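You operate a simulated robot arm through the tools that you are given. There is no shell and no other tool. Be economical: measure what you need, move in short steps, check, and stop when the job is done.

You are at the controls of a simulated two-armed robot. One attempt, no reset.

TASK
Pick up the white gap gauge with one hand, pass it to the other hand and put it on the oven bench top. Set down upright: white gap gauge.

It is judged by the outcome, as a careful person would: the job done as asked, and still so three seconds after it is handed in. It fails if anything else is knocked over, pushed out of place, dropped, spilled or broken.

THE ROBOT
Two 7-joint arms with two-finger parallel grippers on one trunk, on a base that drives. Base frame: it is fixed to the floor where the robot stands at the start and does not move with it; the origin is under the middle of the robot, x ahead of it, y to its left, z up. Lengths are in mm, angles in rad, forces in N, time in s.
The left shoulder is at the start at [50, 187, 1110], the right one opposite. With the tool pointing down near the work surface each hand reaches from about 100 to 660 mm from the robot's upright axis, wherever it stands, measured 20 degrees to its own side. Places, roughly: oven bench top [1900, -2300, 900]. Payload 3.43 kg a hand.
The tool frame of a hand sits at the grasp point between the pads (the TCP): z along the fingers, y along the line on which they close. The tips reach 30 mm beyond it. The gripper opens to 94 mm. The fingers are 28 mm wide and 10 mm thick; the gripper's body (50 by 96 mm) begins 55 mm behind the TCP.
Orientation is that of the tool frame in the base frame, as a unit quaternion [w, x, y, z]. With the fingers straight down and closing along the base's y, the tool's x points along the base's -x, its y along +y and its z along -z.

THE INTERFACE
- The arms move only by the tool move_arm. It takes "left_rows", "right_rows" or both (then of equal length, played together; a hand with none holds still); each is a list of rows, each an object of numbers (a shift or turn left out is 0, a gripper value left out holds the last): "x", "y", "z": the shift along the tool's x, y, z in m; "rx", "ry", "rz": the turn, a rotation vector about the tool's x, y, z in rad; "jaw": the finger opening in m, from 0 to 0.094. In form: [{"x": .., "y": .., "z": .., "rx": .., "ry": .., "rz": .., "jaw": ..}, ...]. A call has 1 to 20 rows; each row is the pose to reach, as a shift and turn from the pose commanded when the call began, along the tool's axes at that moment. Each row takes 0.2 s and may step no farther than 50 mm and 0.15 rad from the row before; otherwise, or with a gripper value out of range, the whole call is refused. Where a pose cannot be reached the arm comes as near as it can. A force on the tool above 40 N (or 10 N above the force at the start of the call, whichever is more), or a blocked arm, ends the call early, and 0.2 s more pass. The fingers move at their own pace (about 153 mm/s each) and stop on an object; they squeeze with about 41 N. The grip force told is the motor's: it shows also when the fingers shut on nothing. Time passes only in rows, and 0.2 s behind the last, so rows that repeat a pose let the fingers close. It gives the time, the measured TCP pose, the force on the tool (base axes), the opening and the grip force at its end, in the units of the frame above (readings bear some noise), with the torque about the TCP (base axes, N m) and any sound that the robot's microphone picked up.
- Cameras (640 x 400 px; columns grow to the right, rows downward): "scene" is now at [140.2, 40.5, 1285.2]; the picture's right is [0.43, -0.90, 0.00], its down [-0.39, -0.19, -0.90] and it looks along [0.81, 0.39, -0.43] (base axes); focal length 240 px, centre (320, 200). "left" rides on the left gripper at [76, -14, -102] in its tool frame; the picture's right is [0.18, 0.98, 0.00], its down [-0.75, 0.14, -0.64] and it looks along [-0.63, 0.12, 0.77] (tool axes); focal length 243 px, centre (320, 200). "right" rides on the right gripper at [76, 14, -102] in its tool frame; the picture's right is [-0.18, 0.98, 0.00], its down [-0.75, -0.14, -0.64] and it looks along [-0.63, -0.12, 0.77] (tool axes); focal length 243 px, centre (320, 200). There is no depth. A picture from a camera that has moved, and an enlarged one, comes with that camera's place and axes in the base frame and with its lens.
- capture(camera): a new picture of that camera. No time passes.
- slide_trunk(by): slides the trunk up (or, below 0, down) by that many mm; the arms and the scene camera ride with it, the base frame stays. It gives what a move gives, with no picture.
- base_move(legs): drives the robot by 1 to 6 legs, each [ahead, left, turn to the left] in mm, mm and rad, along the robot's own axes; the way and the turn of a leg run together, so that a leg with both is an arc; at most 1500 mm and 3.142 rad a leg. The arms and the cameras ride along, it lands a little off, and it stops where it bumps. It gives what a move gives.
- pan_tilt(pan, tilt): turns the head with the scene camera to pan (to the left, within 1.396 rad either way) and tilt (down, from -0.506 to 1.204), counted from straight ahead of the robot. It gives what a move gives.
- inspect(camera, box): a new picture of the part [left, top, right, bottom] of that camera's present view, enlarged. No time passes.
- sign_off(): hands the job in; it is judged then, once.

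Go step by step. Nothing tells you exact positions but the pictures and the camera data: compare them with the known pose of the tool, close in by small moves and look again before you grip or let go. The budget is 120 turns and 108 pictures, counting those below and the enlarged ones. Unless the task says otherwise, let go and move clear before handing in, and close with one line.

The tools are called as a command line: name --argument value ..., lists and objects as JSON in quotes. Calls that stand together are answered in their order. move_arm: Moves the arms, as the interface text tells. Its arguments: {"type":"object","properties":{"left_rows":{"type":"array","items":{"type":"object","properties":{"x":{"type":"number"},"y":{"type":"number"},"z":{"type":"number"},"rx":{"type":"number"},"ry":{"type":"number"},"rz":{"type":"number"},"jaw":{"type":"number"}}}},"right_rows":{"type":"array","items":{"type":"object","properties":{"x":{"type":"number"},"y":{"type":"number"},"z":{"type":"number"},"rx":{"type":"number"},"ry":{"type":"number"},"rz":{"type":"number"},"jaw":{"type":"number"}}}}},"required":[]} The other tools are called the same way: slide_trunk (by) slides the trunk up or down; base_move (legs) drives the base; pan_tilt (pan, tilt) turns the head that bears the scene camera; capture (camera) takes a picture; inspect (camera, box) takes an enlarged picture of a part of a camera's view; sign_off () hands the job in.

At the start:

```text
t: 0.0
left_ee_pos: [418.3, 370.1, 1126.0]
left_ee_rot: [0.001, 0.001, 1.0, 0.0]
left_wrist_force: [0.2, 0.4, -0.4]
left_wrist_torque: [0.0, 0.01, 0.02]
left_opening: 94.2
left_grip_force: 0.0
right_ee_pos: [403.1, -6.0, 1188.4]
right_ee_rot: [0.0, 0.0, 1.0, 0.0]
right_wrist_force: [-0.1, -0.8, -0.4]
right_wrist_torque: [-0.01, -0.04, -0.03]
right_opening: 94.1
right_grip_force: 0.1
trunk travel left (down, up): [-325.0, 107.0]
robot x, y, heading: [-1.8, -1.5, -0.004]
head pan, tilt: [0.445, 0.45]
```

scene: 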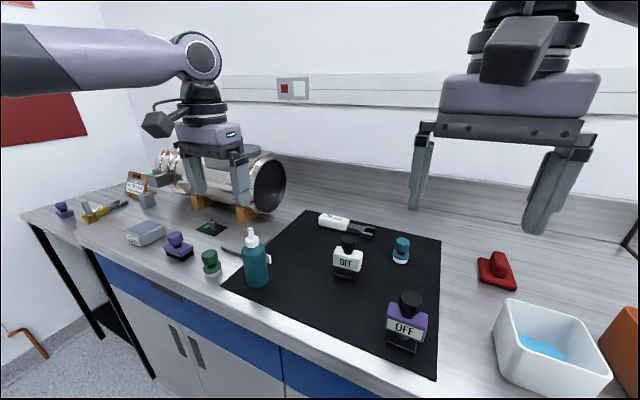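
right: 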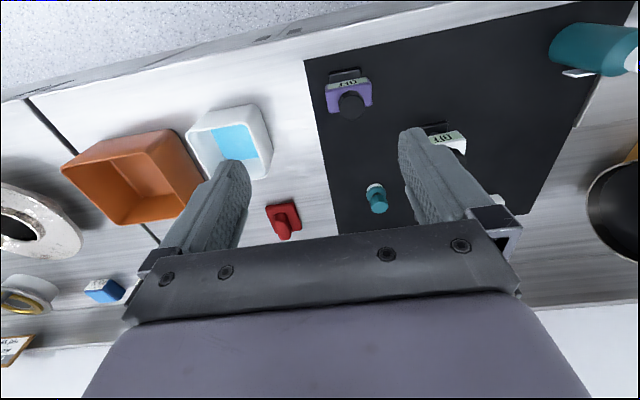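
left: 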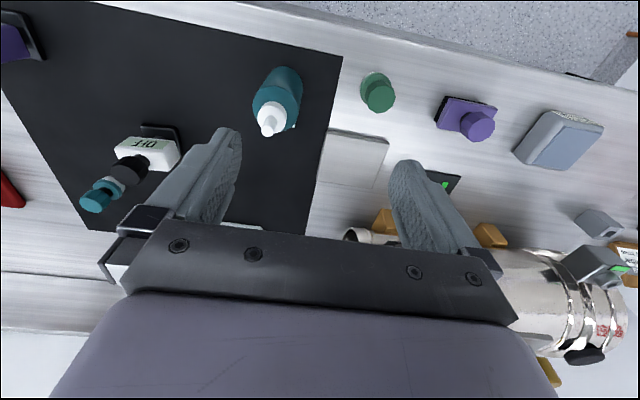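

I see a dark mat with several labelled blocks and a white fork-like tool behind them, which may be the gap gauge. I'll enlarge the view to tell which is which.

inspect --camera "scene" --box '[300, 200, 440, 290]'

inspect --camera "scene" --box '[40, 180, 240, 300]'

```text
4.44 times, centred on (370, 245) of scene
camera zoom: at [140.2, 40.5, 1285.2], right [0.43, -0.9, 0.0], down [-0.39, -0.19, -0.9], along [0.81, 0.39, -0.43], focal length 1066 px, centre (98, 0)
```

zoom: 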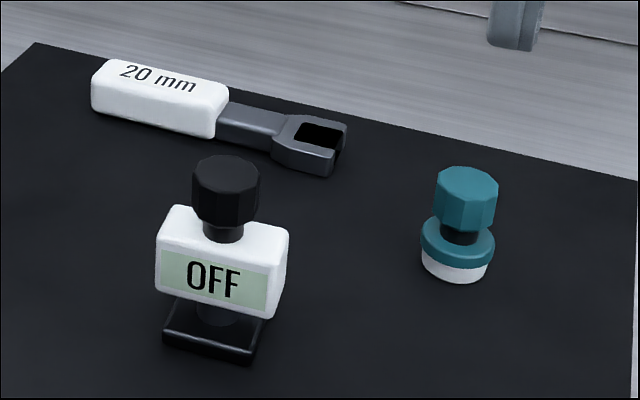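

```text
3.20 times, centred on (140, 240) of scene
camera zoom: at [140.2, 40.5, 1285.2], right [0.43, -0.9, 0.0], down [-0.39, -0.19, -0.9], along [0.81, 0.39, -0.43], focal length 767 px, centre (896, 72)
```

zoom: 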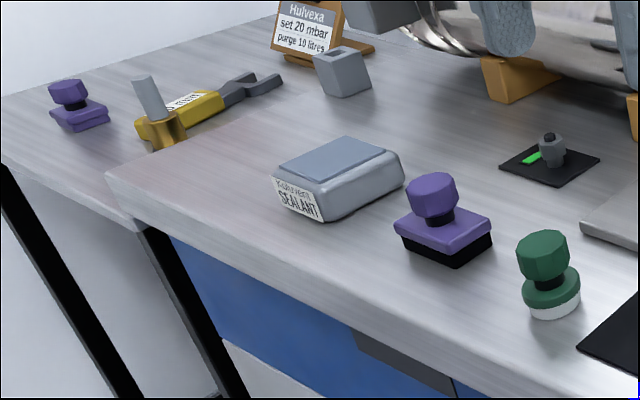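

The white block with the "OFF" display, the black knob and the foot looks like the white gap gauge, since there is a purple one of the same kind. The forked "20 mm" tool is a spanner. I'll look toward the destination, then at the mat more closely.

pan_tilt --pan -0.88 --tilt 0.2

capture --camera "scene"

inspect --camera "left" --box '[60, 80, 220, 230]'

inspect --camera "right" --box '[300, 40, 540, 240]'

```text
t: 1.5
left_ee_pos: [419.1, 370.3, 1127.3]
left_ee_rot: [0.001, 0.001, 1.0, 0.0]
left_wrist_force: [-0.3, 0.2, -0.4]
left_wrist_torque: [-0.03, 0.01, 0.0]
left_opening: 94.1
left_grip_force: 0.0
right_ee_pos: [403.4, -4.8, 1187.4]
right_ee_rot: [0.001, 0.001, 1.0, 0.0]
right_wrist_force: [-0.1, 0.1, 0.2]
right_wrist_torque: [0.0, 0.03, 0.0]
right_opening: 94.2
right_grip_force: 0.1
trunk travel left (down, up): [-325.0, 107.0]
robot x, y, heading: [-1.3, 1.9, -0.003]
head pan, tilt: [-0.88, 0.201]
```

```text
102 pictures are left
camera scene: at [116.7, -70.9, 1308.4], right [-0.77, -0.64, 0.0], down [-0.13, 0.15, -0.98], along [0.63, -0.75, -0.2], focal length 240 px, centre (320, 200)
```

scene: 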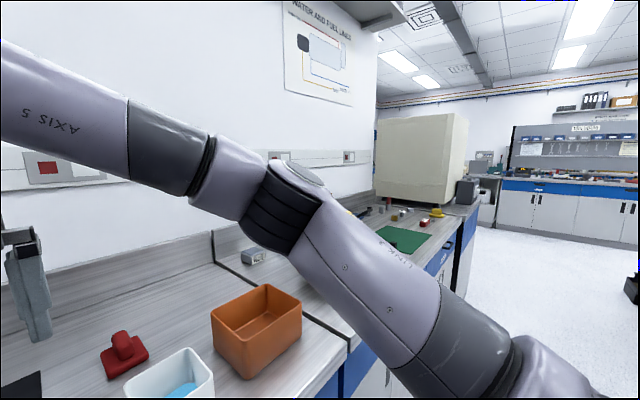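

```text
2.67 times, centred on (140, 155) of left
camera zoom: at [342.6, 356.7, 1229.0], right [-0.18, 0.98, 0.0], down [0.75, 0.14, 0.64], along [0.63, 0.12, -0.77], focal length 647 px, centre (800, 320)
```

zoom: 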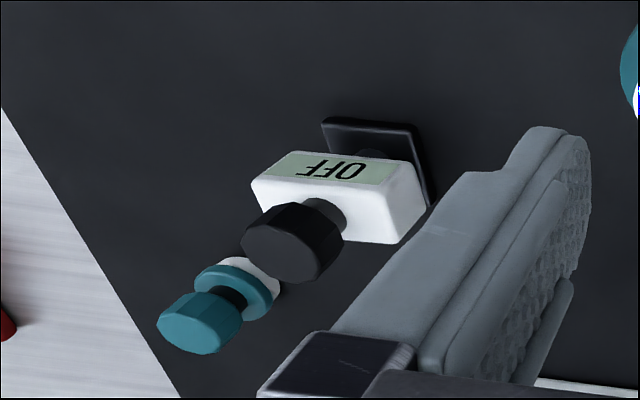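

```text
2.00 times, centred on (420, 140) of right
camera zoom: at [328.0, 8.5, 1292.2], right [0.18, 0.98, 0.0], down [0.75, -0.14, 0.64], along [0.63, -0.12, -0.77], focal length 485 px, centre (120, 320)
```

zoom: 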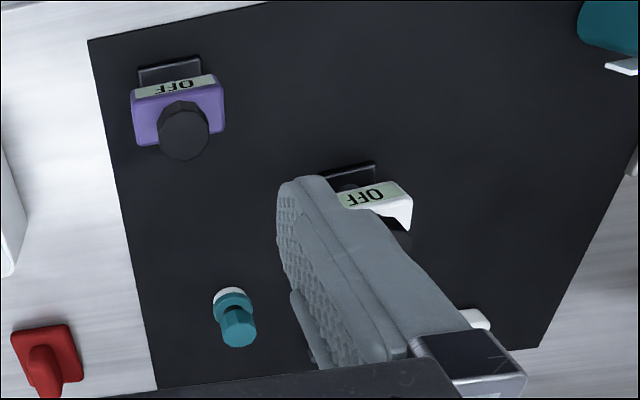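

The gauge stands at about (537, 164), with its foot on the mat, its body centre near z 945 and its knob top near z 990. The label faces the robot and the yaw is close to zero. The left hand will take the knob with its fingers closing fore-aft. I'll turn it a quarter turn and bring it nearer.

move_arm --left_rows '[{"x": -0.01, "y": -0.01, "rz": 0.131}, {"x": -0.02, "y": -0.02, "rz": 0.262}, {"x": -0.03, "y": -0.03, "rz": 0.393}, {"x": -0.04, "y": -0.04, "rz": 0.524}, {"x": -0.05, "y": -0.05, "rz": 0.655}, {"x": -0.06, "y": -0.06, "rz": 0.785}, {"x": -0.07, "y": -0.07, "rz": 0.916}, {"x": -0.08, "y": -0.08, "rz": 1.047}, {"x": -0.09, "y": -0.085, "rz": 1.178}, {"x": -0.1, "y": -0.09, "rz": 1.309}, {"x": -0.11, "y": -0.1, "rz": 1.44}, {"x": -0.118, "y": -0.11, "rz": 1.571}]'

pan_tilt --pan 0.35 --tilt 0.6

capture --camera "left"

capture --camera "scene"

```text
t: 4.1
left_ee_pos: [525.8, 262.6, 1119.6]
left_ee_rot: [-0.001, 0.707, 0.707, 0.0]
left_wrist_force: [-0.1, -0.9, -0.3]
left_wrist_torque: [0.02, 0.04, 0.03]
left_opening: 94.3
left_grip_force: 0.2
left hand out of reach, approached as far as the arm can: row 11, 12
right_ee_pos: [403.9, -5.1, 1188.3]
right_ee_rot: [0.0, 0.0, 1.0, 0.001]
right_wrist_force: [0.3, 0.0, 0.1]
right_wrist_torque: [-0.01, 0.02, 0.0]
right_opening: 93.8
right_grip_force: 0.0
trunk travel left (down, up): [-325.0, 107.0]
robot x, y, heading: [-0.0, -1.0, 0.001]
head pan, tilt: [-0.88, 0.201]
```

```text
t: 5.5
left_ee_pos: [524.6, 265.5, 1119.1]
left_ee_rot: [0.0, 0.707, 0.707, 0.0]
left_wrist_force: [-0.5, 0.4, 0.1]
left_wrist_torque: [-0.03, 0.0, -0.02]
left_opening: 94.0
left_grip_force: 0.1
right_ee_pos: [403.0, -6.0, 1188.2]
right_ee_rot: [0.0, 0.0, 1.0, -0.001]
right_wrist_force: [0.9, -0.3, -0.1]
right_wrist_torque: [0.0, -0.02, 0.0]
right_opening: 94.0
right_grip_force: 0.1
trunk travel left (down, up): [-325.0, 107.0]
robot x, y, heading: [4.4, -2.4, 0.006]
head pan, tilt: [0.351, 0.6]
```

```text
99 pictures are left
camera left: at [511.1, 341.2, 1221.4], right [0.98, 0.18, 0.0], down [0.14, -0.75, 0.64], along [0.12, -0.63, -0.77], focal length 243 px, centre (320, 200)
```

left: 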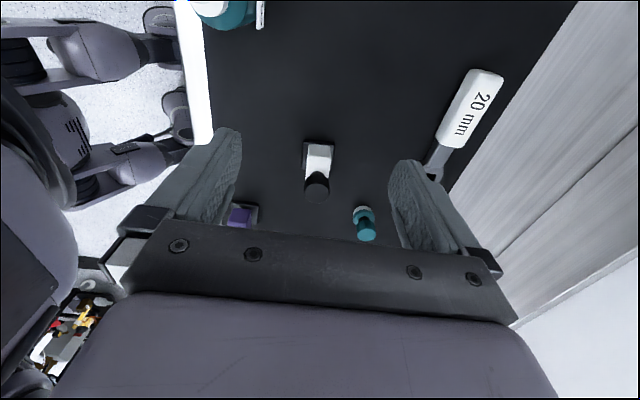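

```text
98 pictures are left
camera scene: at [140.3, 31.2, 1271.7], right [0.34, -0.94, 0.0], down [-0.53, -0.19, -0.83], along [0.78, 0.28, -0.56], focal length 240 px, centre (320, 200)
```

scene: 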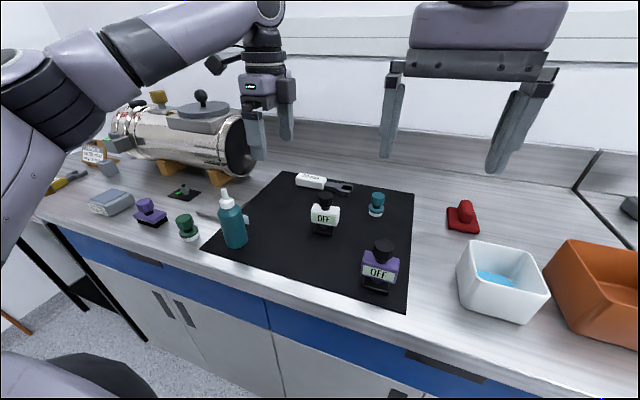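

The left hand's reach ended slightly short at this orientation. I'll zoom in to fix the gauge position before going lower.

inspect --camera "left" --box '[270, 120, 400, 250]'

inspect --camera "scene" --box '[280, 170, 400, 245]'

```text
3.08 times, centred on (335, 185) of left
camera zoom: at [511.1, 341.2, 1221.4], right [0.98, 0.18, 0.0], down [0.14, -0.75, 0.64], along [0.12, -0.63, -0.77], focal length 746 px, centre (274, 246)
```

zoom: 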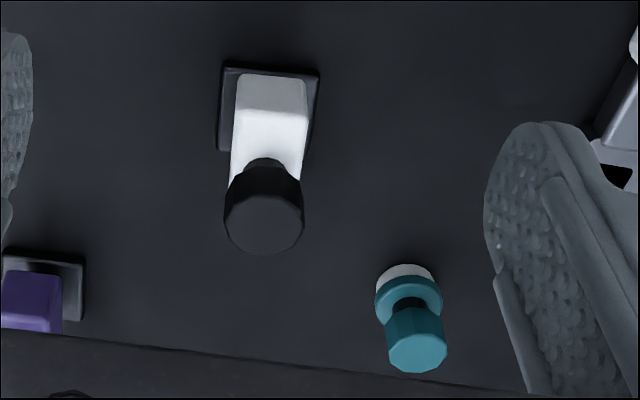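

```text
5.33 times, centred on (340, 208) of scene
camera zoom: at [140.3, 31.2, 1271.7], right [0.34, -0.94, 0.0], down [-0.53, -0.19, -0.83], along [0.78, 0.28, -0.56], focal length 1279 px, centre (213, 160)
```

zoom: 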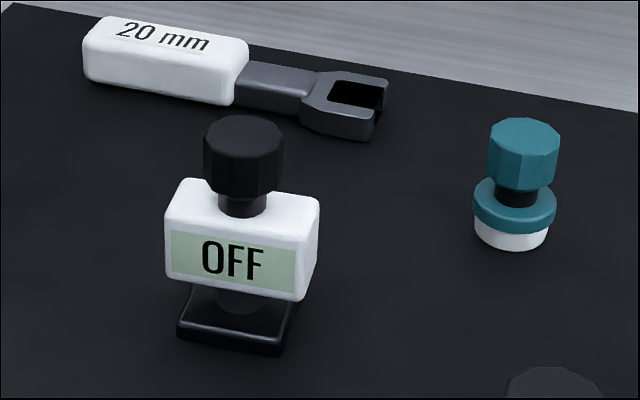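

The knob centre is at about (541, 163, 987), the body spans z 930–961, and the neck gives clearance. I'll tilt the left hand so it leans left and stop 100 mm back along the approach, checking reach.

move_arm --left_rows '[{"x": -0.012, "y": 0.004, "z": 0.008, "ry": -0.125, "jaw": 0.07}, {"x": -0.023, "y": 0.008, "z": 0.016, "ry": -0.25}, {"x": -0.034, "y": 0.012, "z": 0.024, "ry": -0.375}, {"x": -0.045, "y": 0.015, "z": 0.032, "ry": -0.5}, {"x": -0.045, "y": 0.015, "z": 0.032, "ry": -0.5}]'

capture --camera "left"

```text
t: 6.7
left_ee_pos: [538.9, 219.4, 1089.3]
left_ee_rot: [0.176, 0.685, 0.685, -0.176]
left_wrist_force: [0.6, -0.2, 0.1]
left_wrist_torque: [-0.01, -0.04, -0.02]
left_opening: 69.9
left_grip_force: 0.0
right_ee_pos: [403.0, -5.7, 1188.4]
right_ee_rot: [0.0, 0.0, 1.0, 0.001]
right_wrist_force: [0.1, -0.4, 0.0]
right_wrist_torque: [0.01, -0.04, 0.02]
right_opening: 94.0
right_grip_force: 0.2
trunk travel left (down, up): [-325.0, 107.0]
robot x, y, heading: [3.8, 2.0, 0.002]
head pan, tilt: [0.351, 0.6]
```

```text
95 pictures are left
camera left: at [525.0, 336.9, 1140.5], right [0.98, 0.16, -0.09], down [0.14, -0.35, 0.93], along [0.12, -0.92, -0.37], focal length 243 px, centre (320, 200)
```

left: 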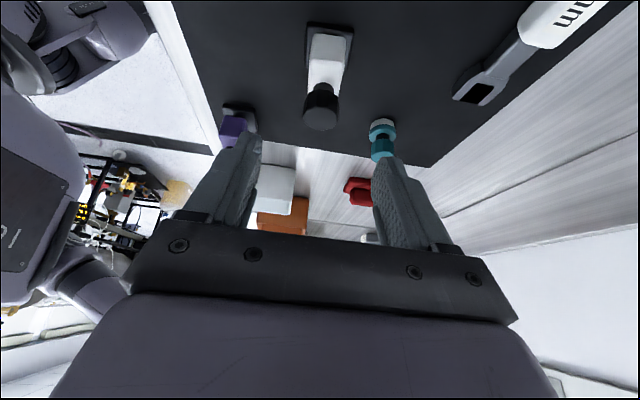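

The hand is in reach and lined up with the knob at about (541, 163, 985). I'll advance along the tool axis in two stages.

move_arm --left_rows '[{"z": 0.03, "y": 0.002}, {"z": 0.06, "y": 0.002}, {"z": 0.075, "y": 0.002}, {"z": 0.075, "y": 0.002}]'

capture --camera "left"

inspect --camera "scene" --box '[240, 130, 400, 250]'

```text
t: 7.7
left_ee_pos: [540.3, 183.4, 1021.8]
left_ee_rot: [0.176, 0.685, 0.685, -0.175]
left_wrist_force: [-0.2, 0.1, -0.4]
left_wrist_torque: [0.0, 0.03, -0.02]
left_opening: 70.1
left_grip_force: 0.0
right_ee_pos: [403.2, -4.5, 1190.1]
right_ee_rot: [0.0, 0.0, 1.0, 0.0]
right_wrist_force: [-0.4, 0.9, -0.2]
right_wrist_torque: [0.04, 0.0, 0.01]
right_opening: 93.9
right_grip_force: 0.0
trunk travel left (down, up): [-325.0, 107.0]
robot x, y, heading: [0.2, 4.6, 0.004]
head pan, tilt: [0.351, 0.6]
```

```text
94 pictures are left
camera left: at [527.1, 300.7, 1074.4], right [0.98, 0.16, -0.09], down [0.14, -0.35, 0.92], along [0.12, -0.92, -0.37], focal length 243 px, centre (320, 200)
```

left: 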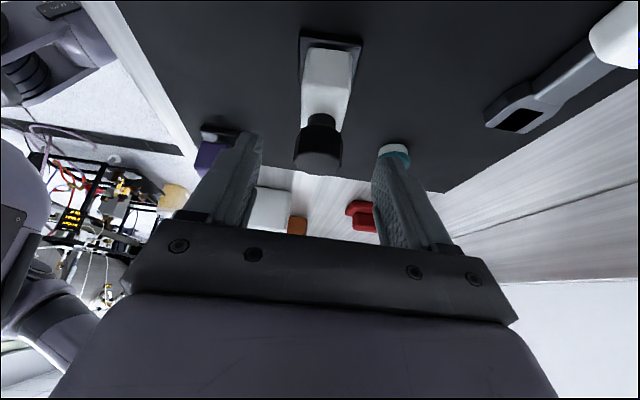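

```text
3.33 times, centred on (320, 190) of scene
camera zoom: at [140.3, 31.3, 1271.6], right [0.34, -0.94, 0.0], down [-0.53, -0.19, -0.83], along [0.77, 0.28, -0.56], focal length 799 px, centre (320, 233)
```

zoom: 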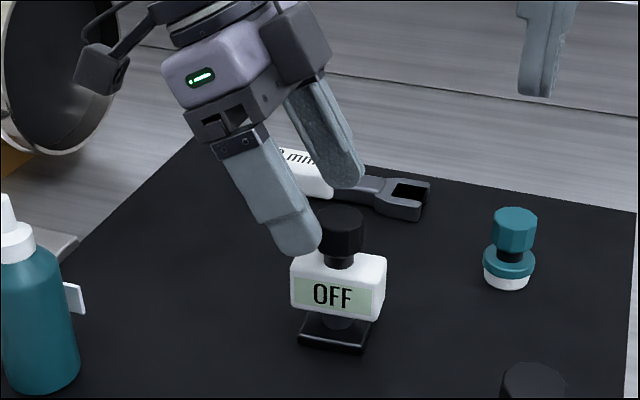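

The fingers straddle the knob as computed. I'll advance the last 25 mm and close.

move_arm --left_rows '[{"z": 0.013}, {"z": 0.025}, {"z": 0.025}]'

inspect --camera "scene" --box '[240, 130, 400, 250]'

capture --camera "left"

```text
t: 8.5
left_ee_pos: [540.7, 171.9, 1000.1]
left_ee_rot: [0.176, 0.685, 0.685, -0.176]
left_wrist_force: [-0.1, -0.3, 0.2]
left_wrist_torque: [0.02, -0.03, -0.03]
left_opening: 70.3
left_grip_force: 0.0
right_ee_pos: [402.0, -5.5, 1188.5]
right_ee_rot: [0.0, 0.0, 1.0, 0.0]
right_wrist_force: [0.1, -0.5, -0.3]
right_wrist_torque: [-0.02, 0.05, -0.03]
right_opening: 93.7
right_grip_force: 0.0
trunk travel left (down, up): [-325.0, 107.0]
robot x, y, heading: [-1.9, -0.2, -0.002]
head pan, tilt: [0.351, 0.6]
```

```text
3.33 times, centred on (320, 190) of scene
camera zoom: at [140.3, 31.3, 1271.6], right [0.34, -0.94, 0.0], down [-0.53, -0.19, -0.83], along [0.77, 0.28, -0.56], focal length 799 px, centre (320, 233)
```

zoom: 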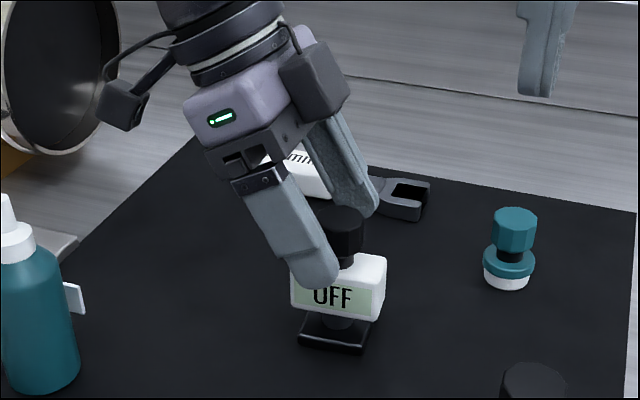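

```text
91 pictures are left
camera left: at [526.7, 289.6, 1052.8], right [0.98, 0.16, -0.09], down [0.14, -0.35, 0.92], along [0.12, -0.92, -0.37], focal length 243 px, centre (320, 200)
```

left: 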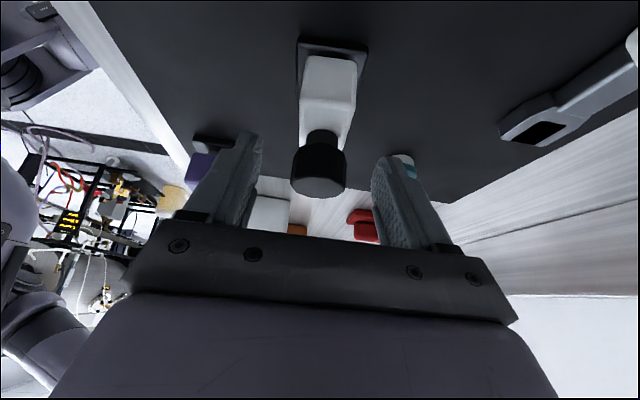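

The knob sits centred between the pads, so I close.

move_arm --left_rows '[{"jaw": 0.04}, {"jaw": 0.01}, {"jaw": 0.01}, {"jaw": 0.01}]'

capture --camera "left"

```text
t: 9.5
left_ee_pos: [541.7, 172.9, 999.7]
left_ee_rot: [0.176, 0.685, 0.685, -0.175]
left_wrist_force: [-0.8, -0.1, -0.5]
left_wrist_torque: [-0.05, 0.02, -0.01]
left_opening: 30.7
left_grip_force: 40.5
right_ee_pos: [403.3, -5.4, 1187.0]
right_ee_rot: [0.0, 0.0, 1.0, -0.001]
right_wrist_force: [0.5, -0.9, 0.5]
right_wrist_torque: [-0.02, -0.01, -0.01]
right_opening: 94.2
right_grip_force: 0.0
trunk travel left (down, up): [-325.0, 107.0]
robot x, y, heading: [-0.7, 4.2, -0.001]
head pan, tilt: [0.351, 0.6]
```

```text
90 pictures are left
camera left: at [526.8, 289.7, 1052.9], right [0.98, 0.16, -0.09], down [0.14, -0.35, 0.92], along [0.12, -0.92, -0.37], focal length 243 px, centre (320, 200)
```

left: 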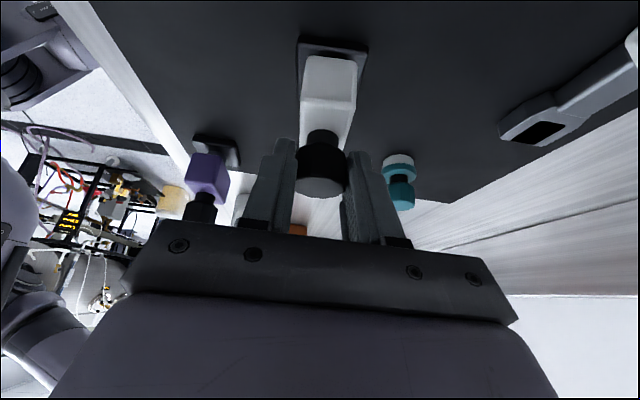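

It's gripped at 31 mm. I'll lift straight up 120 mm and move the right hand out to the right.

move_arm --left_rows '[{"x": -0.0096, "z": -0.0176}, {"x": -0.0192, "z": -0.0351}, {"x": -0.0336, "z": -0.0614}, {"x": -0.048, "z": -0.0878}, {"x": -0.0576, "z": -0.1053}, {"x": -0.0576, "z": -0.1053}]' --right_rows '[{"y": -0.03}, {"y": -0.07}, {"y": -0.11}, {"y": -0.15}, {"y": -0.19}, {"y": -0.22}]'

capture --camera "left"

capture --camera "scene"

```text
t: 10.9
left_ee_pos: [534.5, 175.6, 1118.0]
left_ee_rot: [0.175, 0.685, 0.685, -0.175]
left_wrist_force: [0.8, -0.8, -2.1]
left_wrist_torque: [0.01, 0.02, -0.02]
left_opening: 30.9
left_grip_force: 41.0
left hand out of reach, approached as far as the arm can: row 5, 6
right_ee_pos: [403.4, -225.8, 1189.0]
right_ee_rot: [0.0, -0.001, 1.0, 0.0]
right_wrist_force: [0.0, 1.0, 0.6]
right_wrist_torque: [-0.03, 0.01, -0.02]
right_opening: 94.0
right_grip_force: 0.1
trunk travel left (down, up): [-325.0, 107.0]
robot x, y, heading: [1.7, -3.4, 0.002]
head pan, tilt: [0.351, 0.6]
```

```text
89 pictures are left
camera left: at [521.4, 292.6, 1171.3], right [0.98, 0.16, -0.09], down [0.14, -0.35, 0.92], along [0.12, -0.92, -0.37], focal length 243 px, centre (320, 200)
```

left: 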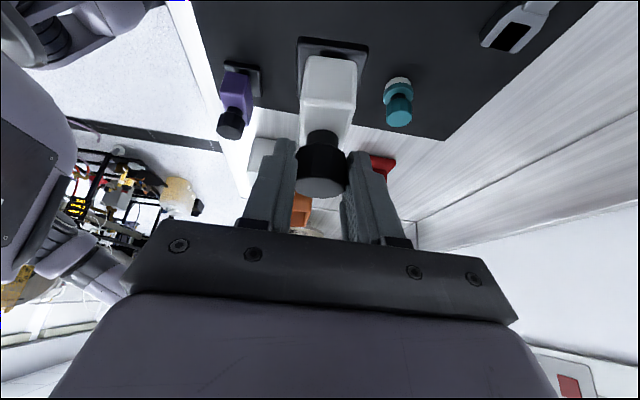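

```text
88 pictures are left
camera scene: at [140.4, 31.0, 1271.6], right [0.34, -0.94, 0.0], down [-0.53, -0.19, -0.83], along [0.77, 0.28, -0.56], focal length 240 px, centre (320, 200)
```

scene: 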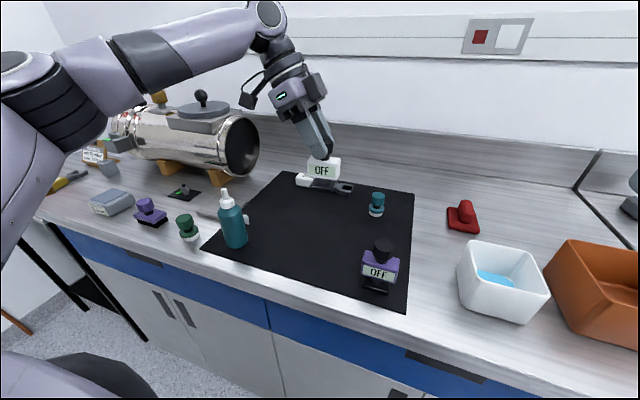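

The gauge is held well and clear. I'll draw the left hand back to about (430, 110, 1120) while the right hand yaws a quarter turn for a sideways, tilted grip on the white body.

move_arm --left_rows '[{"x": -0.005, "z": 0.003, "y": -0.01}, {"x": -0.01, "z": 0.006, "y": -0.02}, {"x": -0.015, "z": 0.009, "y": -0.03}, {"x": -0.02, "z": 0.012, "y": -0.04}, {"x": -0.025, "z": 0.014, "y": -0.05}, {"x": -0.03, "z": 0.017, "y": -0.06}, {"x": -0.035, "z": 0.02, "y": -0.07}, {"x": -0.04, "z": 0.023, "y": -0.08}, {"x": -0.045, "z": 0.025, "y": -0.09}, {"x": -0.05, "z": 0.028, "y": -0.1}, {"x": -0.057, "z": 0.031, "y": -0.107}]' --right_rows '[{"rz": -0.143}, {"rz": -0.286}, {"rz": -0.428}, {"rz": -0.571}, {"rz": -0.714}, {"rz": -0.857}, {"rz": -1.0}, {"rz": -1.142}, {"rz": -1.285}, {"rz": -1.428}, {"rz": -1.571}]'

move_arm --right_rows '[{"ry": -0.134}, {"ry": -0.267}, {"ry": -0.4}, {"ry": -0.534}, {"ry": -0.667}, {"ry": -0.8}, {"ry": -0.8}]'

pan_tilt --pan 0.0 --tilt 0.5

capture --camera "scene"

capture --camera "right"

```text
t: 13.3
left_ee_pos: [427.7, 110.6, 1119.0]
left_ee_rot: [0.175, 0.685, 0.685, -0.176]
left_wrist_force: [1.1, 0.0, -2.9]
left_wrist_torque: [0.01, -0.01, 0.03]
left_opening: 30.9
left_grip_force: 41.5
right_ee_pos: [280.1, -137.9, 1140.8]
right_ee_rot: [0.0, -0.706, 0.708, 0.001]
right_wrist_force: [-0.3, -0.1, 0.6]
right_wrist_torque: [0.01, -0.04, 0.0]
right_opening: 94.1
right_grip_force: 0.1
right hand out of reach, approached as far as the arm can: row 7, 8, 9, 10, 11
trunk travel left (down, up): [-325.0, 107.0]
robot x, y, heading: [-0.2, 4.5, 0.004]
head pan, tilt: [0.351, 0.6]
```

```text
t: 14.9
left_ee_pos: [427.7, 111.2, 1119.6]
left_ee_rot: [0.176, 0.685, 0.685, -0.175]
left_wrist_force: [-0.6, 0.9, -1.7]
left_wrist_torque: [0.0, 0.01, 0.0]
left_opening: 30.9
left_grip_force: 40.9
right_ee_pos: [282.1, -140.7, 1141.4]
right_ee_rot: [-0.276, 0.652, -0.65, -0.277]
right_wrist_force: [0.5, 0.5, -0.1]
right_wrist_torque: [-0.01, -0.03, 0.01]
right_opening: 93.9
right_grip_force: 0.1
trunk travel left (down, up): [-325.0, 107.0]
robot x, y, heading: [1.2, 1.8, -0.002]
head pan, tilt: [0.351, 0.6]
```

```text
t: 15.7
left_ee_pos: [426.9, 110.8, 1119.6]
left_ee_rot: [0.175, 0.685, 0.684, -0.176]
left_wrist_force: [0.1, 0.9, -2.3]
left_wrist_torque: [0.02, -0.03, -0.01]
left_opening: 30.8
left_grip_force: 41.3
right_ee_pos: [281.7, -140.1, 1140.4]
right_ee_rot: [-0.276, 0.651, -0.651, -0.276]
right_wrist_force: [0.2, -1.2, 0.1]
right_wrist_torque: [-0.02, -0.03, -0.01]
right_opening: 94.1
right_grip_force: 0.1
trunk travel left (down, up): [-325.0, 107.0]
robot x, y, heading: [-1.4, 0.6, -0.003]
head pan, tilt: [0.0, 0.499]
```

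```text
87 pictures are left
camera scene: at [148.4, 1.0, 1280.7], right [0.0, -1.0, 0.0], down [-0.48, 0.0, -0.88], along [0.88, 0.0, -0.48], focal length 240 px, centre (320, 200)
```

scene: 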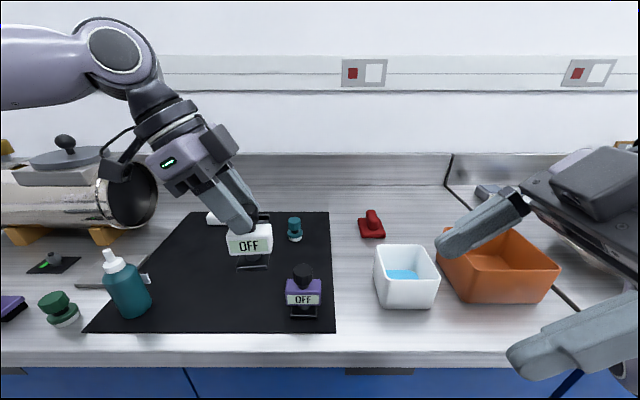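

```text
86 pictures are left
camera right: at [269.2, -267.4, 1159.4], right [-0.98, 0.13, 0.13], down [0.14, 0.06, 0.99], along [0.12, 0.99, -0.08], focal length 243 px, centre (320, 200)
```

right: 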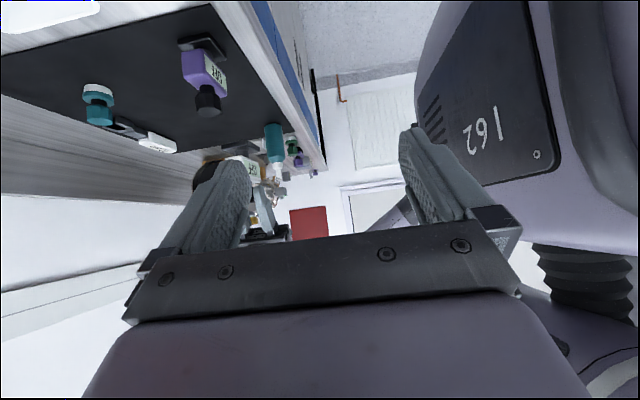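

The right hand is now tilted 0.8 rad, pointing down-left. The white body is at about (427, 102, 1065), so I'll move the right hand to a standoff 110 mm back.

move_arm --right_rows '[{"y": -0.03}, {"y": -0.06, "x": -0.01, "z": 0.01}, {"y": -0.09, "x": -0.03, "z": 0.03}, {"y": -0.12, "x": -0.055, "z": 0.055}, {"y": -0.146, "x": -0.08, "z": 0.08}, {"y": -0.146, "x": -0.107, "z": 0.106}, {"y": -0.146, "x": -0.107, "z": 0.106}]'

capture --camera "right"

capture --camera "scene"

```text
t: 17.3
left_ee_pos: [426.8, 110.4, 1119.6]
left_ee_rot: [0.175, 0.685, 0.685, -0.174]
left_wrist_force: [-0.1, 0.1, -1.7]
left_wrist_torque: [-0.02, -0.01, -0.04]
left_opening: 30.7
left_grip_force: 40.7
right_ee_pos: [317.6, -83.9, 1172.5]
right_ee_rot: [-0.275, 0.651, -0.651, -0.277]
right_wrist_force: [0.6, 0.0, -0.2]
right_wrist_torque: [0.04, 0.0, 0.01]
right_opening: 94.0
right_grip_force: 0.1
right hand out of reach, approached as far as the arm can: row 1, 2, 3, 4, 5, 6, 7
trunk travel left (down, up): [-325.0, 107.0]
robot x, y, heading: [2.5, 0.8, -0.005]
head pan, tilt: [0.0, 0.499]
```

```text
85 pictures are left
camera right: at [304.3, -210.9, 1190.9], right [-0.98, 0.13, 0.13], down [0.14, 0.06, 0.99], along [0.12, 0.99, -0.08], focal length 243 px, centre (320, 200)
```

right: 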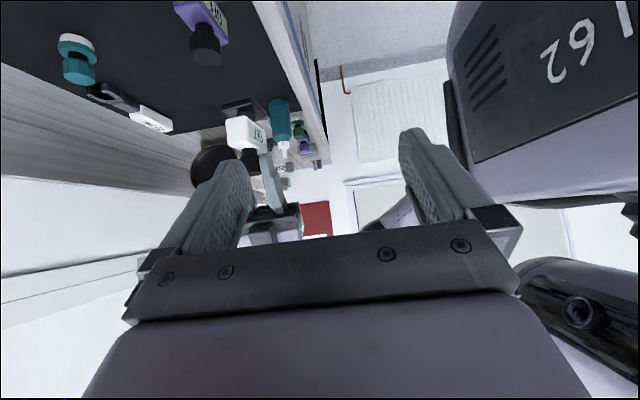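

```text
84 pictures are left
camera scene: at [148.4, 0.8, 1280.7], right [0.0, -1.0, 0.0], down [-0.48, 0.0, -0.88], along [0.88, 0.0, -0.48], focal length 240 px, centre (320, 200)
```

scene: 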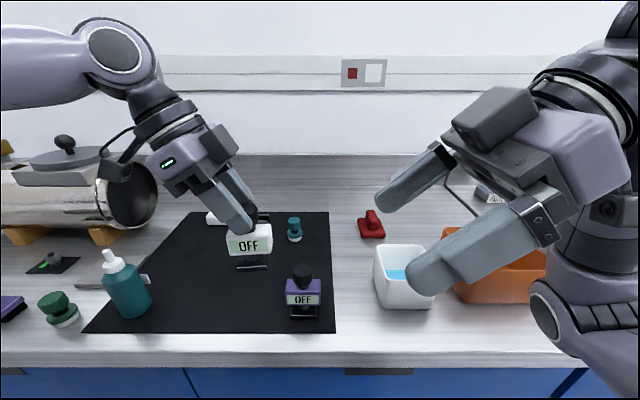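

The right arm runs short here; reach was better lower relative to the shoulders. I'll raise the trunk 100 mm, then bring both hands down and the gauge toward the midline.

slide_trunk --by 100

move_arm --left_rows '[{"x": -0.0043, "z": 0.027, "y": -0.005}, {"x": -0.0086, "z": 0.054, "y": -0.01}, {"x": -0.013, "z": 0.081, "y": -0.015}, {"x": -0.017, "z": 0.108, "y": -0.02}, {"x": -0.021, "z": 0.135, "y": -0.025}, {"x": -0.0256, "z": 0.162, "y": -0.027}, {"x": -0.0256, "z": 0.162, "y": -0.027}]' --right_rows '[{"x": 0.0225, "z": 0.008}, {"x": 0.045, "z": 0.016}, {"x": 0.0675, "z": 0.024}, {"x": 0.09, "z": 0.032}, {"x": 0.1125, "z": 0.04}, {"x": 0.135, "z": 0.048}, {"x": 0.135, "z": 0.048}]'

capture --camera "scene"

```text
t: 18.7
left_ee_pos: [428.5, 110.6, 1219.8]
left_ee_rot: [0.175, 0.685, 0.685, -0.175]
left_wrist_force: [-0.2, -0.2, -1.5]
left_wrist_torque: [0.04, 0.03, -0.01]
left_opening: 30.8
left_grip_force: 41.1
right_ee_pos: [317.6, -83.5, 1272.5]
right_ee_rot: [0.275, -0.651, 0.651, 0.276]
right_wrist_force: [0.3, -0.3, 0.2]
right_wrist_torque: [0.03, -0.04, -0.05]
right_opening: 94.0
right_grip_force: 0.1
trunk travel left (down, up): [-425.0, 7.0]
robot x, y, heading: [0.3, -1.7, 0.002]
head pan, tilt: [0.0, 0.499]
```

```text
t: 20.3
left_ee_pos: [388.0, 40.0, 1095.3]
left_ee_rot: [0.175, 0.686, 0.684, -0.176]
left_wrist_force: [0.4, 0.5, -2.2]
left_wrist_torque: [0.0, 0.01, -0.04]
left_opening: 30.7
left_grip_force: 41.3
left hand out of reach, approached as far as the arm can: row 5, 6, 7
right_ee_pos: [265.0, -118.7, 1184.2]
right_ee_rot: [0.275, -0.65, 0.652, 0.275]
right_wrist_force: [0.3, 0.2, -0.1]
right_wrist_torque: [-0.01, 0.02, -0.04]
right_opening: 94.1
right_grip_force: 0.1
right hand out of reach, approached as far as the arm can: row 1, 2, 3, 4, 5, 6, 7
trunk travel left (down, up): [-425.0, 7.0]
robot x, y, heading: [-1.0, -3.1, 0.002]
head pan, tilt: [0.0, 0.499]
```

```text
83 pictures are left
camera scene: at [148.4, 0.9, 1380.7], right [0.0, -1.0, 0.0], down [-0.48, 0.0, -0.88], along [0.88, 0.0, -0.48], focal length 240 px, centre (320, 200)
```

scene: 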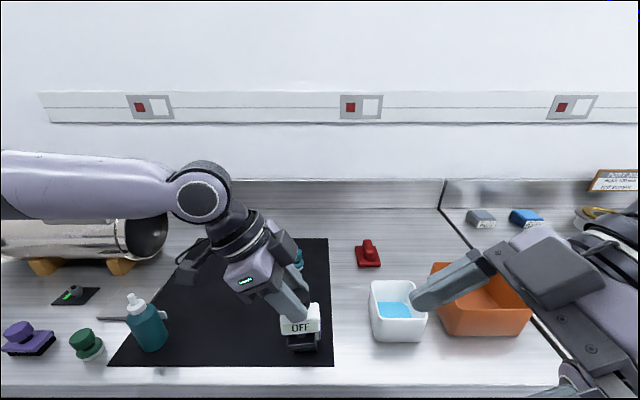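

The right arm has drifted into an awkward elbow posture, so I'll undo its tilt and yaw and carry it out to the right. From there I'll approach the way the left arm did.

move_arm --right_rows '[{"x": 0.01, "z": -0.011, "ry": 0.1}, {"x": 0.021, "z": -0.022, "ry": 0.2}, {"x": 0.031, "z": -0.032, "ry": 0.3}, {"x": 0.042, "z": -0.043, "ry": 0.4}, {"x": 0.052, "z": -0.054, "ry": 0.5}, {"x": 0.063, "z": -0.065, "ry": 0.6}, {"x": 0.073, "z": -0.076, "ry": 0.7}, {"x": 0.084, "z": -0.086, "ry": 0.8}, {"x": 0.084, "z": -0.086, "ry": 0.8}]'

move_arm --right_rows '[{"rz": 0.143}, {"rz": 0.286}, {"rz": 0.428}, {"rz": 0.571}, {"rz": 0.714}, {"rz": 0.857}, {"rz": 1.0}, {"rz": 1.142}, {"rz": 1.285}, {"rz": 1.428}, {"rz": 1.571}, {"rz": 1.571}]'

```text
t: 22.3
left_ee_pos: [390.1, 41.0, 1094.9]
left_ee_rot: [0.175, 0.685, 0.685, -0.175]
left_wrist_force: [0.5, 0.2, -2.3]
left_wrist_torque: [0.02, 0.0, 0.0]
left_opening: 30.7
left_grip_force: 40.8
right_ee_pos: [237.7, -210.4, 1180.9]
right_ee_rot: [0.0, 0.707, -0.707, -0.001]
right_wrist_force: [-0.1, 0.2, -0.4]
right_wrist_torque: [-0.01, -0.04, -0.02]
right_opening: 94.1
right_grip_force: 0.1
right hand out of reach, approached as far as the arm can: row 4, 5, 6, 7, 8, 9
trunk travel left (down, up): [-425.0, 7.0]
robot x, y, heading: [1.3, -1.4, -0.0]
head pan, tilt: [0.0, 0.499]
```

```text
t: 24.9
left_ee_pos: [390.6, 40.4, 1095.6]
left_ee_rot: [0.176, 0.685, 0.685, -0.175]
left_wrist_force: [-1.0, 0.0, -2.1]
left_wrist_torque: [0.05, -0.03, 0.02]
left_opening: 30.5
left_grip_force: 41.0
right_ee_pos: [239.1, -209.7, 1178.4]
right_ee_rot: [-0.001, 0.001, 1.0, 0.0]
right_wrist_force: [0.0, -0.7, 0.1]
right_wrist_torque: [-0.01, 0.03, -0.02]
right_opening: 94.1
right_grip_force: 0.1
trunk travel left (down, up): [-425.0, 7.0]
robot x, y, heading: [1.9, -0.2, -0.008]
head pan, tilt: [0.0, 0.499]
```

move_arm --right_rows '[{"x": -0.03, "y": -0.03}, {"x": -0.06, "y": -0.06}, {"x": -0.09, "y": -0.09}, {"x": -0.12, "y": -0.12}, {"x": -0.15, "y": -0.14}, {"x": -0.18, "y": -0.16}, {"x": -0.18, "y": -0.16}]'

move_arm --right_rows '[{"rz": -0.143, "z": 0.005}, {"rz": -0.286, "z": 0.01}, {"rz": -0.428, "z": 0.015}, {"rz": -0.571, "z": 0.02}, {"rz": -0.714, "z": 0.025}, {"rz": -0.857, "z": 0.03}, {"rz": -1.0, "z": 0.035}, {"rz": -1.142, "z": 0.04}, {"rz": -1.285, "z": 0.045}, {"rz": -1.428, "z": 0.05}, {"rz": -1.571, "z": 0.05}]'

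pan_tilt --pan -0.5 --tilt 0.5

capture --camera "scene"

```text
t: 26.5
left_ee_pos: [389.7, 41.1, 1096.2]
left_ee_rot: [0.174, 0.685, 0.685, -0.176]
left_wrist_force: [-0.1, -0.2, -2.9]
left_wrist_torque: [0.04, 0.02, 0.02]
left_opening: 30.6
left_grip_force: 40.9
right_ee_pos: [420.3, -369.6, 1180.9]
right_ee_rot: [-0.001, 0.001, 1.0, 0.0]
right_wrist_force: [-1.2, 0.5, 0.2]
right_wrist_torque: [0.05, 0.03, 0.02]
right_opening: 93.9
right_grip_force: 0.1
trunk travel left (down, up): [-425.0, 7.0]
robot x, y, heading: [0.6, 3.1, -0.001]
head pan, tilt: [0.0, 0.499]
```

```text
t: 28.9
left_ee_pos: [389.6, 40.6, 1094.1]
left_ee_rot: [0.175, 0.686, 0.685, -0.175]
left_wrist_force: [-0.5, 1.0, -2.5]
left_wrist_torque: [0.03, 0.0, -0.01]
left_opening: 30.8
left_grip_force: 40.6
right_ee_pos: [259.4, -197.6, 1120.6]
right_ee_rot: [0.0, -0.696, 0.718, 0.0]
right_wrist_force: [1.1, -1.0, 0.0]
right_wrist_torque: [0.0, 0.03, 0.03]
right_opening: 94.0
right_grip_force: 0.1
right hand out of reach, approached as far as the arm can: row 4, 5, 6, 7, 8, 9, 10, 11
trunk travel left (down, up): [-425.0, 7.0]
robot x, y, heading: [-2.5, -2.3, -0.001]
head pan, tilt: [0.0, 0.499]
```

```text
t: 29.8
left_ee_pos: [390.9, 39.6, 1095.2]
left_ee_rot: [0.175, 0.685, 0.685, -0.176]
left_wrist_force: [0.0, 0.0, -2.8]
left_wrist_torque: [0.03, 0.01, 0.0]
left_opening: 30.8
left_grip_force: 41.1
right_ee_pos: [257.3, -198.4, 1120.1]
right_ee_rot: [0.0, -0.694, 0.72, -0.001]
right_wrist_force: [-0.3, -0.5, 0.5]
right_wrist_torque: [0.01, 0.02, -0.02]
right_opening: 94.1
right_grip_force: 0.0
trunk travel left (down, up): [-425.0, 7.0]
robot x, y, heading: [-3.7, -2.4, -0.003]
head pan, tilt: [-0.499, 0.499]
```

```text
82 pictures are left
camera scene: at [137.4, -42.6, 1380.7], right [-0.48, -0.88, 0.0], down [-0.42, 0.23, -0.88], along [0.77, -0.42, -0.48], focal length 240 px, centre (320, 200)
```

scene: 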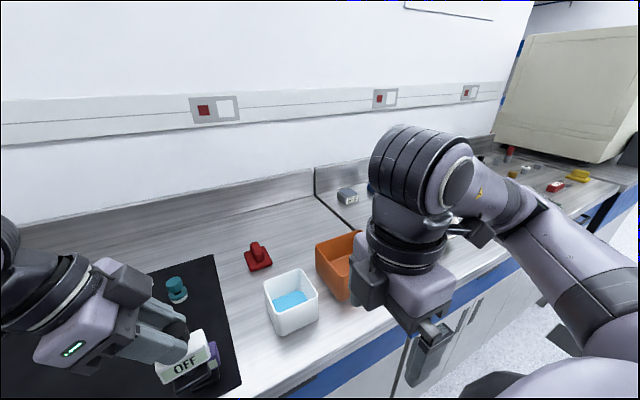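

The right arm does not mirror the left: turning its wrist that way runs into a limit. I'll turn it the other way, the same sense that worked for the left arm.

move_arm --right_rows '[{"rz": 0.143, "y": -0.015, "x": 0.01}, {"rz": 0.286, "y": -0.03, "x": 0.02}, {"rz": 0.428, "y": -0.045, "x": 0.03}, {"rz": 0.571, "y": -0.06, "x": 0.04}, {"rz": 0.714, "y": -0.075, "x": 0.05}, {"rz": 0.857, "y": -0.09, "x": 0.06}, {"rz": 1.0, "y": -0.105, "x": 0.07}, {"rz": 1.142, "y": -0.12, "x": 0.08}, {"rz": 1.285, "y": -0.135, "x": 0.09}, {"rz": 1.428, "y": -0.15, "x": 0.1}, {"rz": 1.549, "y": -0.16, "x": 0.1}]'

move_arm --right_rows '[{"rz": 0.143}, {"rz": 0.286}, {"rz": 0.428}, {"rz": 0.571}, {"rz": 0.714}, {"rz": 0.857}, {"rz": 1.0}, {"rz": 1.142}, {"rz": 1.285}, {"rz": 1.428}, {"rz": 1.571}]'

```text
t: 32.2
left_ee_pos: [389.6, 41.2, 1096.1]
left_ee_rot: [0.175, 0.685, 0.685, -0.176]
left_wrist_force: [-0.3, 0.0, -2.9]
left_wrist_torque: [0.0, -0.02, -0.02]
left_opening: 30.8
left_grip_force: 40.7
right_ee_pos: [427.0, -292.6, 1126.3]
right_ee_rot: [-0.001, -0.009, 1.0, 0.0]
right_wrist_force: [-0.1, 0.6, 0.4]
right_wrist_torque: [-0.01, 0.0, 0.02]
right_opening: 94.2
right_grip_force: 0.1
trunk travel left (down, up): [-425.0, 7.0]
robot x, y, heading: [1.2, 0.1, 0.001]
head pan, tilt: [-0.499, 0.499]
```

```text
t: 34.6
left_ee_pos: [389.9, 40.6, 1096.0]
left_ee_rot: [0.175, 0.685, 0.685, -0.175]
left_wrist_force: [0.1, 0.1, -1.3]
left_wrist_torque: [0.02, -0.02, -0.02]
left_opening: 30.6
left_grip_force: 41.2
right_ee_pos: [427.5, -292.9, 1126.5]
right_ee_rot: [-0.001, 0.701, 0.713, -0.001]
right_wrist_force: [0.3, -0.4, 0.0]
right_wrist_torque: [-0.01, -0.01, -0.03]
right_opening: 93.8
right_grip_force: 0.0
trunk travel left (down, up): [-425.0, 7.0]
robot x, y, heading: [-0.5, -0.8, 0.002]
head pan, tilt: [-0.499, 0.499]
```

That orientation works fully. Now I'll tilt the right hand 0.8 rad so it points down-left and bring it inward somewhat.

move_arm --right_rows '[{"ry": 0.1, "x": 0.01, "y": -0.005}, {"ry": 0.2, "x": 0.02, "y": -0.01}, {"ry": 0.3, "x": 0.03, "y": -0.015}, {"ry": 0.4, "x": 0.04, "y": -0.02}, {"ry": 0.5, "x": 0.05, "y": -0.025}, {"ry": 0.6, "x": 0.06, "y": -0.03}, {"ry": 0.7, "x": 0.08, "y": -0.037}, {"ry": 0.8, "x": 0.1, "y": -0.037}, {"ry": 0.8, "x": 0.12, "y": -0.037}, {"ry": 0.8, "x": 0.12, "y": -0.037}]'

pan_tilt --pan -0.2 --tilt 0.6

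capture --camera "scene"

capture --camera "right"

```text
t: 36.8
left_ee_pos: [389.7, 40.6, 1095.2]
left_ee_rot: [0.175, 0.685, 0.685, -0.175]
left_wrist_force: [-0.7, -0.2, -3.1]
left_wrist_torque: [0.03, 0.01, -0.03]
left_opening: 30.6
left_grip_force: 41.1
right_ee_pos: [387.9, -172.5, 1128.4]
right_ee_rot: [-0.279, 0.644, 0.658, 0.272]
right_wrist_force: [-0.3, 0.6, 0.0]
right_wrist_torque: [-0.01, 0.01, 0.04]
right_opening: 94.0
right_grip_force: 0.1
trunk travel left (down, up): [-425.0, 7.0]
robot x, y, heading: [0.2, 0.5, -0.001]
head pan, tilt: [-0.499, 0.499]
```

```text
t: 37.6
left_ee_pos: [389.4, 39.2, 1095.4]
left_ee_rot: [0.175, 0.685, 0.685, -0.175]
left_wrist_force: [0.7, -0.8, -1.9]
left_wrist_torque: [-0.02, 0.01, -0.03]
left_opening: 30.6
left_grip_force: 41.0
right_ee_pos: [386.7, -171.3, 1127.9]
right_ee_rot: [-0.278, 0.645, 0.657, 0.273]
right_wrist_force: [-0.1, 0.5, 0.1]
right_wrist_torque: [0.01, 0.0, 0.02]
right_opening: 93.9
right_grip_force: 0.1
trunk travel left (down, up): [-425.0, 7.0]
robot x, y, heading: [-1.5, -0.7, -0.003]
head pan, tilt: [-0.201, 0.6]
```

```text
81 pictures are left
camera scene: at [144.0, -16.8, 1371.6], right [-0.2, -0.98, 0.0], down [-0.55, 0.11, -0.83], along [0.81, -0.17, -0.56], focal length 240 px, centre (320, 200)
```

scene: 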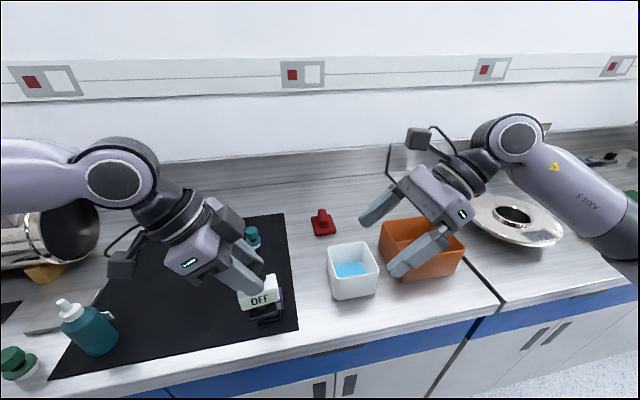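

```text
80 pictures are left
camera right: at [402.4, -193.2, 1255.1], right [0.99, -0.11, -0.13], down [-0.12, -0.99, -0.09], along [-0.12, 0.11, -0.99], focal length 243 px, centre (320, 200)
```

right: 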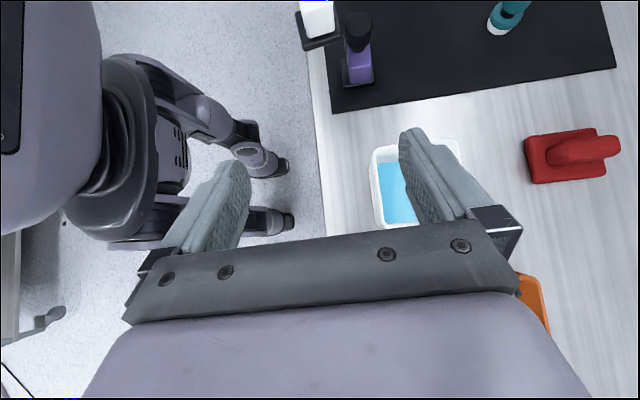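

Both hands are well posed. I'll move the right hand to the 110 mm standoff.

move_arm --right_rows '[{"x": 0.018, "z": 0.021, "y": 0.003}, {"x": 0.036, "z": 0.042, "y": 0.003}, {"x": 0.054, "z": 0.063, "y": 0.003}, {"x": 0.072, "z": 0.0845, "y": 0.003}, {"x": 0.072, "z": 0.0845, "y": 0.003}]'

pan_tilt --pan 0.0 --tilt 0.75

capture --camera "scene"

capture --camera "right"

```text
t: 38.8
left_ee_pos: [390.7, 40.9, 1095.1]
left_ee_rot: [0.175, 0.685, 0.685, -0.175]
left_wrist_force: [0.0, -0.1, -2.5]
left_wrist_torque: [-0.01, 0.0, -0.03]
left_opening: 30.8
left_grip_force: 40.8
right_ee_pos: [388.1, -61.8, 1119.0]
right_ee_rot: [-0.279, 0.645, 0.657, 0.273]
right_wrist_force: [0.1, -0.2, 0.4]
right_wrist_torque: [0.02, 0.01, 0.01]
right_opening: 94.1
right_grip_force: 0.0
trunk travel left (down, up): [-425.0, 7.0]
robot x, y, heading: [0.1, -3.1, 0.005]
head pan, tilt: [-0.201, 0.6]
```

```text
t: 39.5
left_ee_pos: [389.2, 40.3, 1094.9]
left_ee_rot: [0.175, 0.685, 0.685, -0.175]
left_wrist_force: [0.4, -0.2, -1.9]
left_wrist_torque: [-0.01, -0.03, 0.01]
left_opening: 30.8
left_grip_force: 40.9
right_ee_pos: [388.2, -62.5, 1119.4]
right_ee_rot: [-0.279, 0.644, 0.657, 0.273]
right_wrist_force: [0.5, 0.0, -0.2]
right_wrist_torque: [0.02, 0.01, 0.01]
right_opening: 94.1
right_grip_force: 0.2
trunk travel left (down, up): [-425.0, 7.0]
robot x, y, heading: [2.9, 1.8, -0.004]
head pan, tilt: [0.0, 0.75]
```

```text
79 pictures are left
camera scene: at [140.3, 0.8, 1358.8], right [0.0, -1.0, 0.0], down [-0.68, 0.0, -0.73], along [0.73, 0.0, -0.68], focal length 240 px, centre (320, 200)
```

scene: 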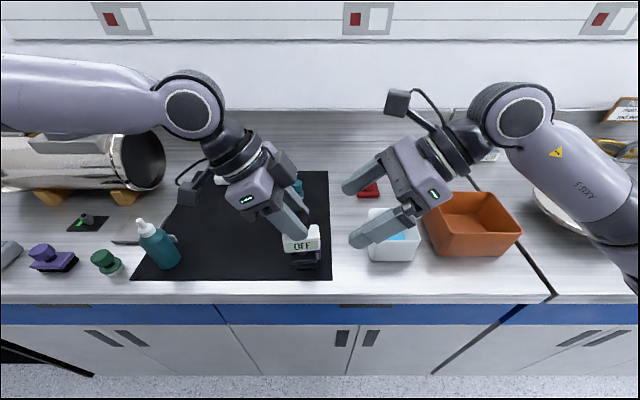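

```text
78 pictures are left
camera right: at [404.3, -83.4, 1246.7], right [0.99, -0.11, -0.13], down [-0.12, -0.99, -0.09], along [-0.12, 0.11, -0.99], focal length 243 px, centre (320, 200)
```

right: 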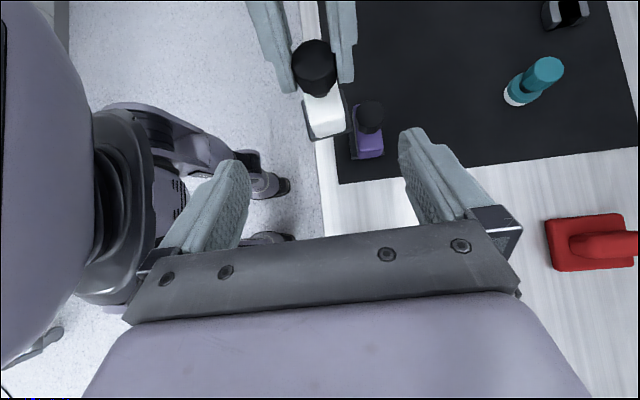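

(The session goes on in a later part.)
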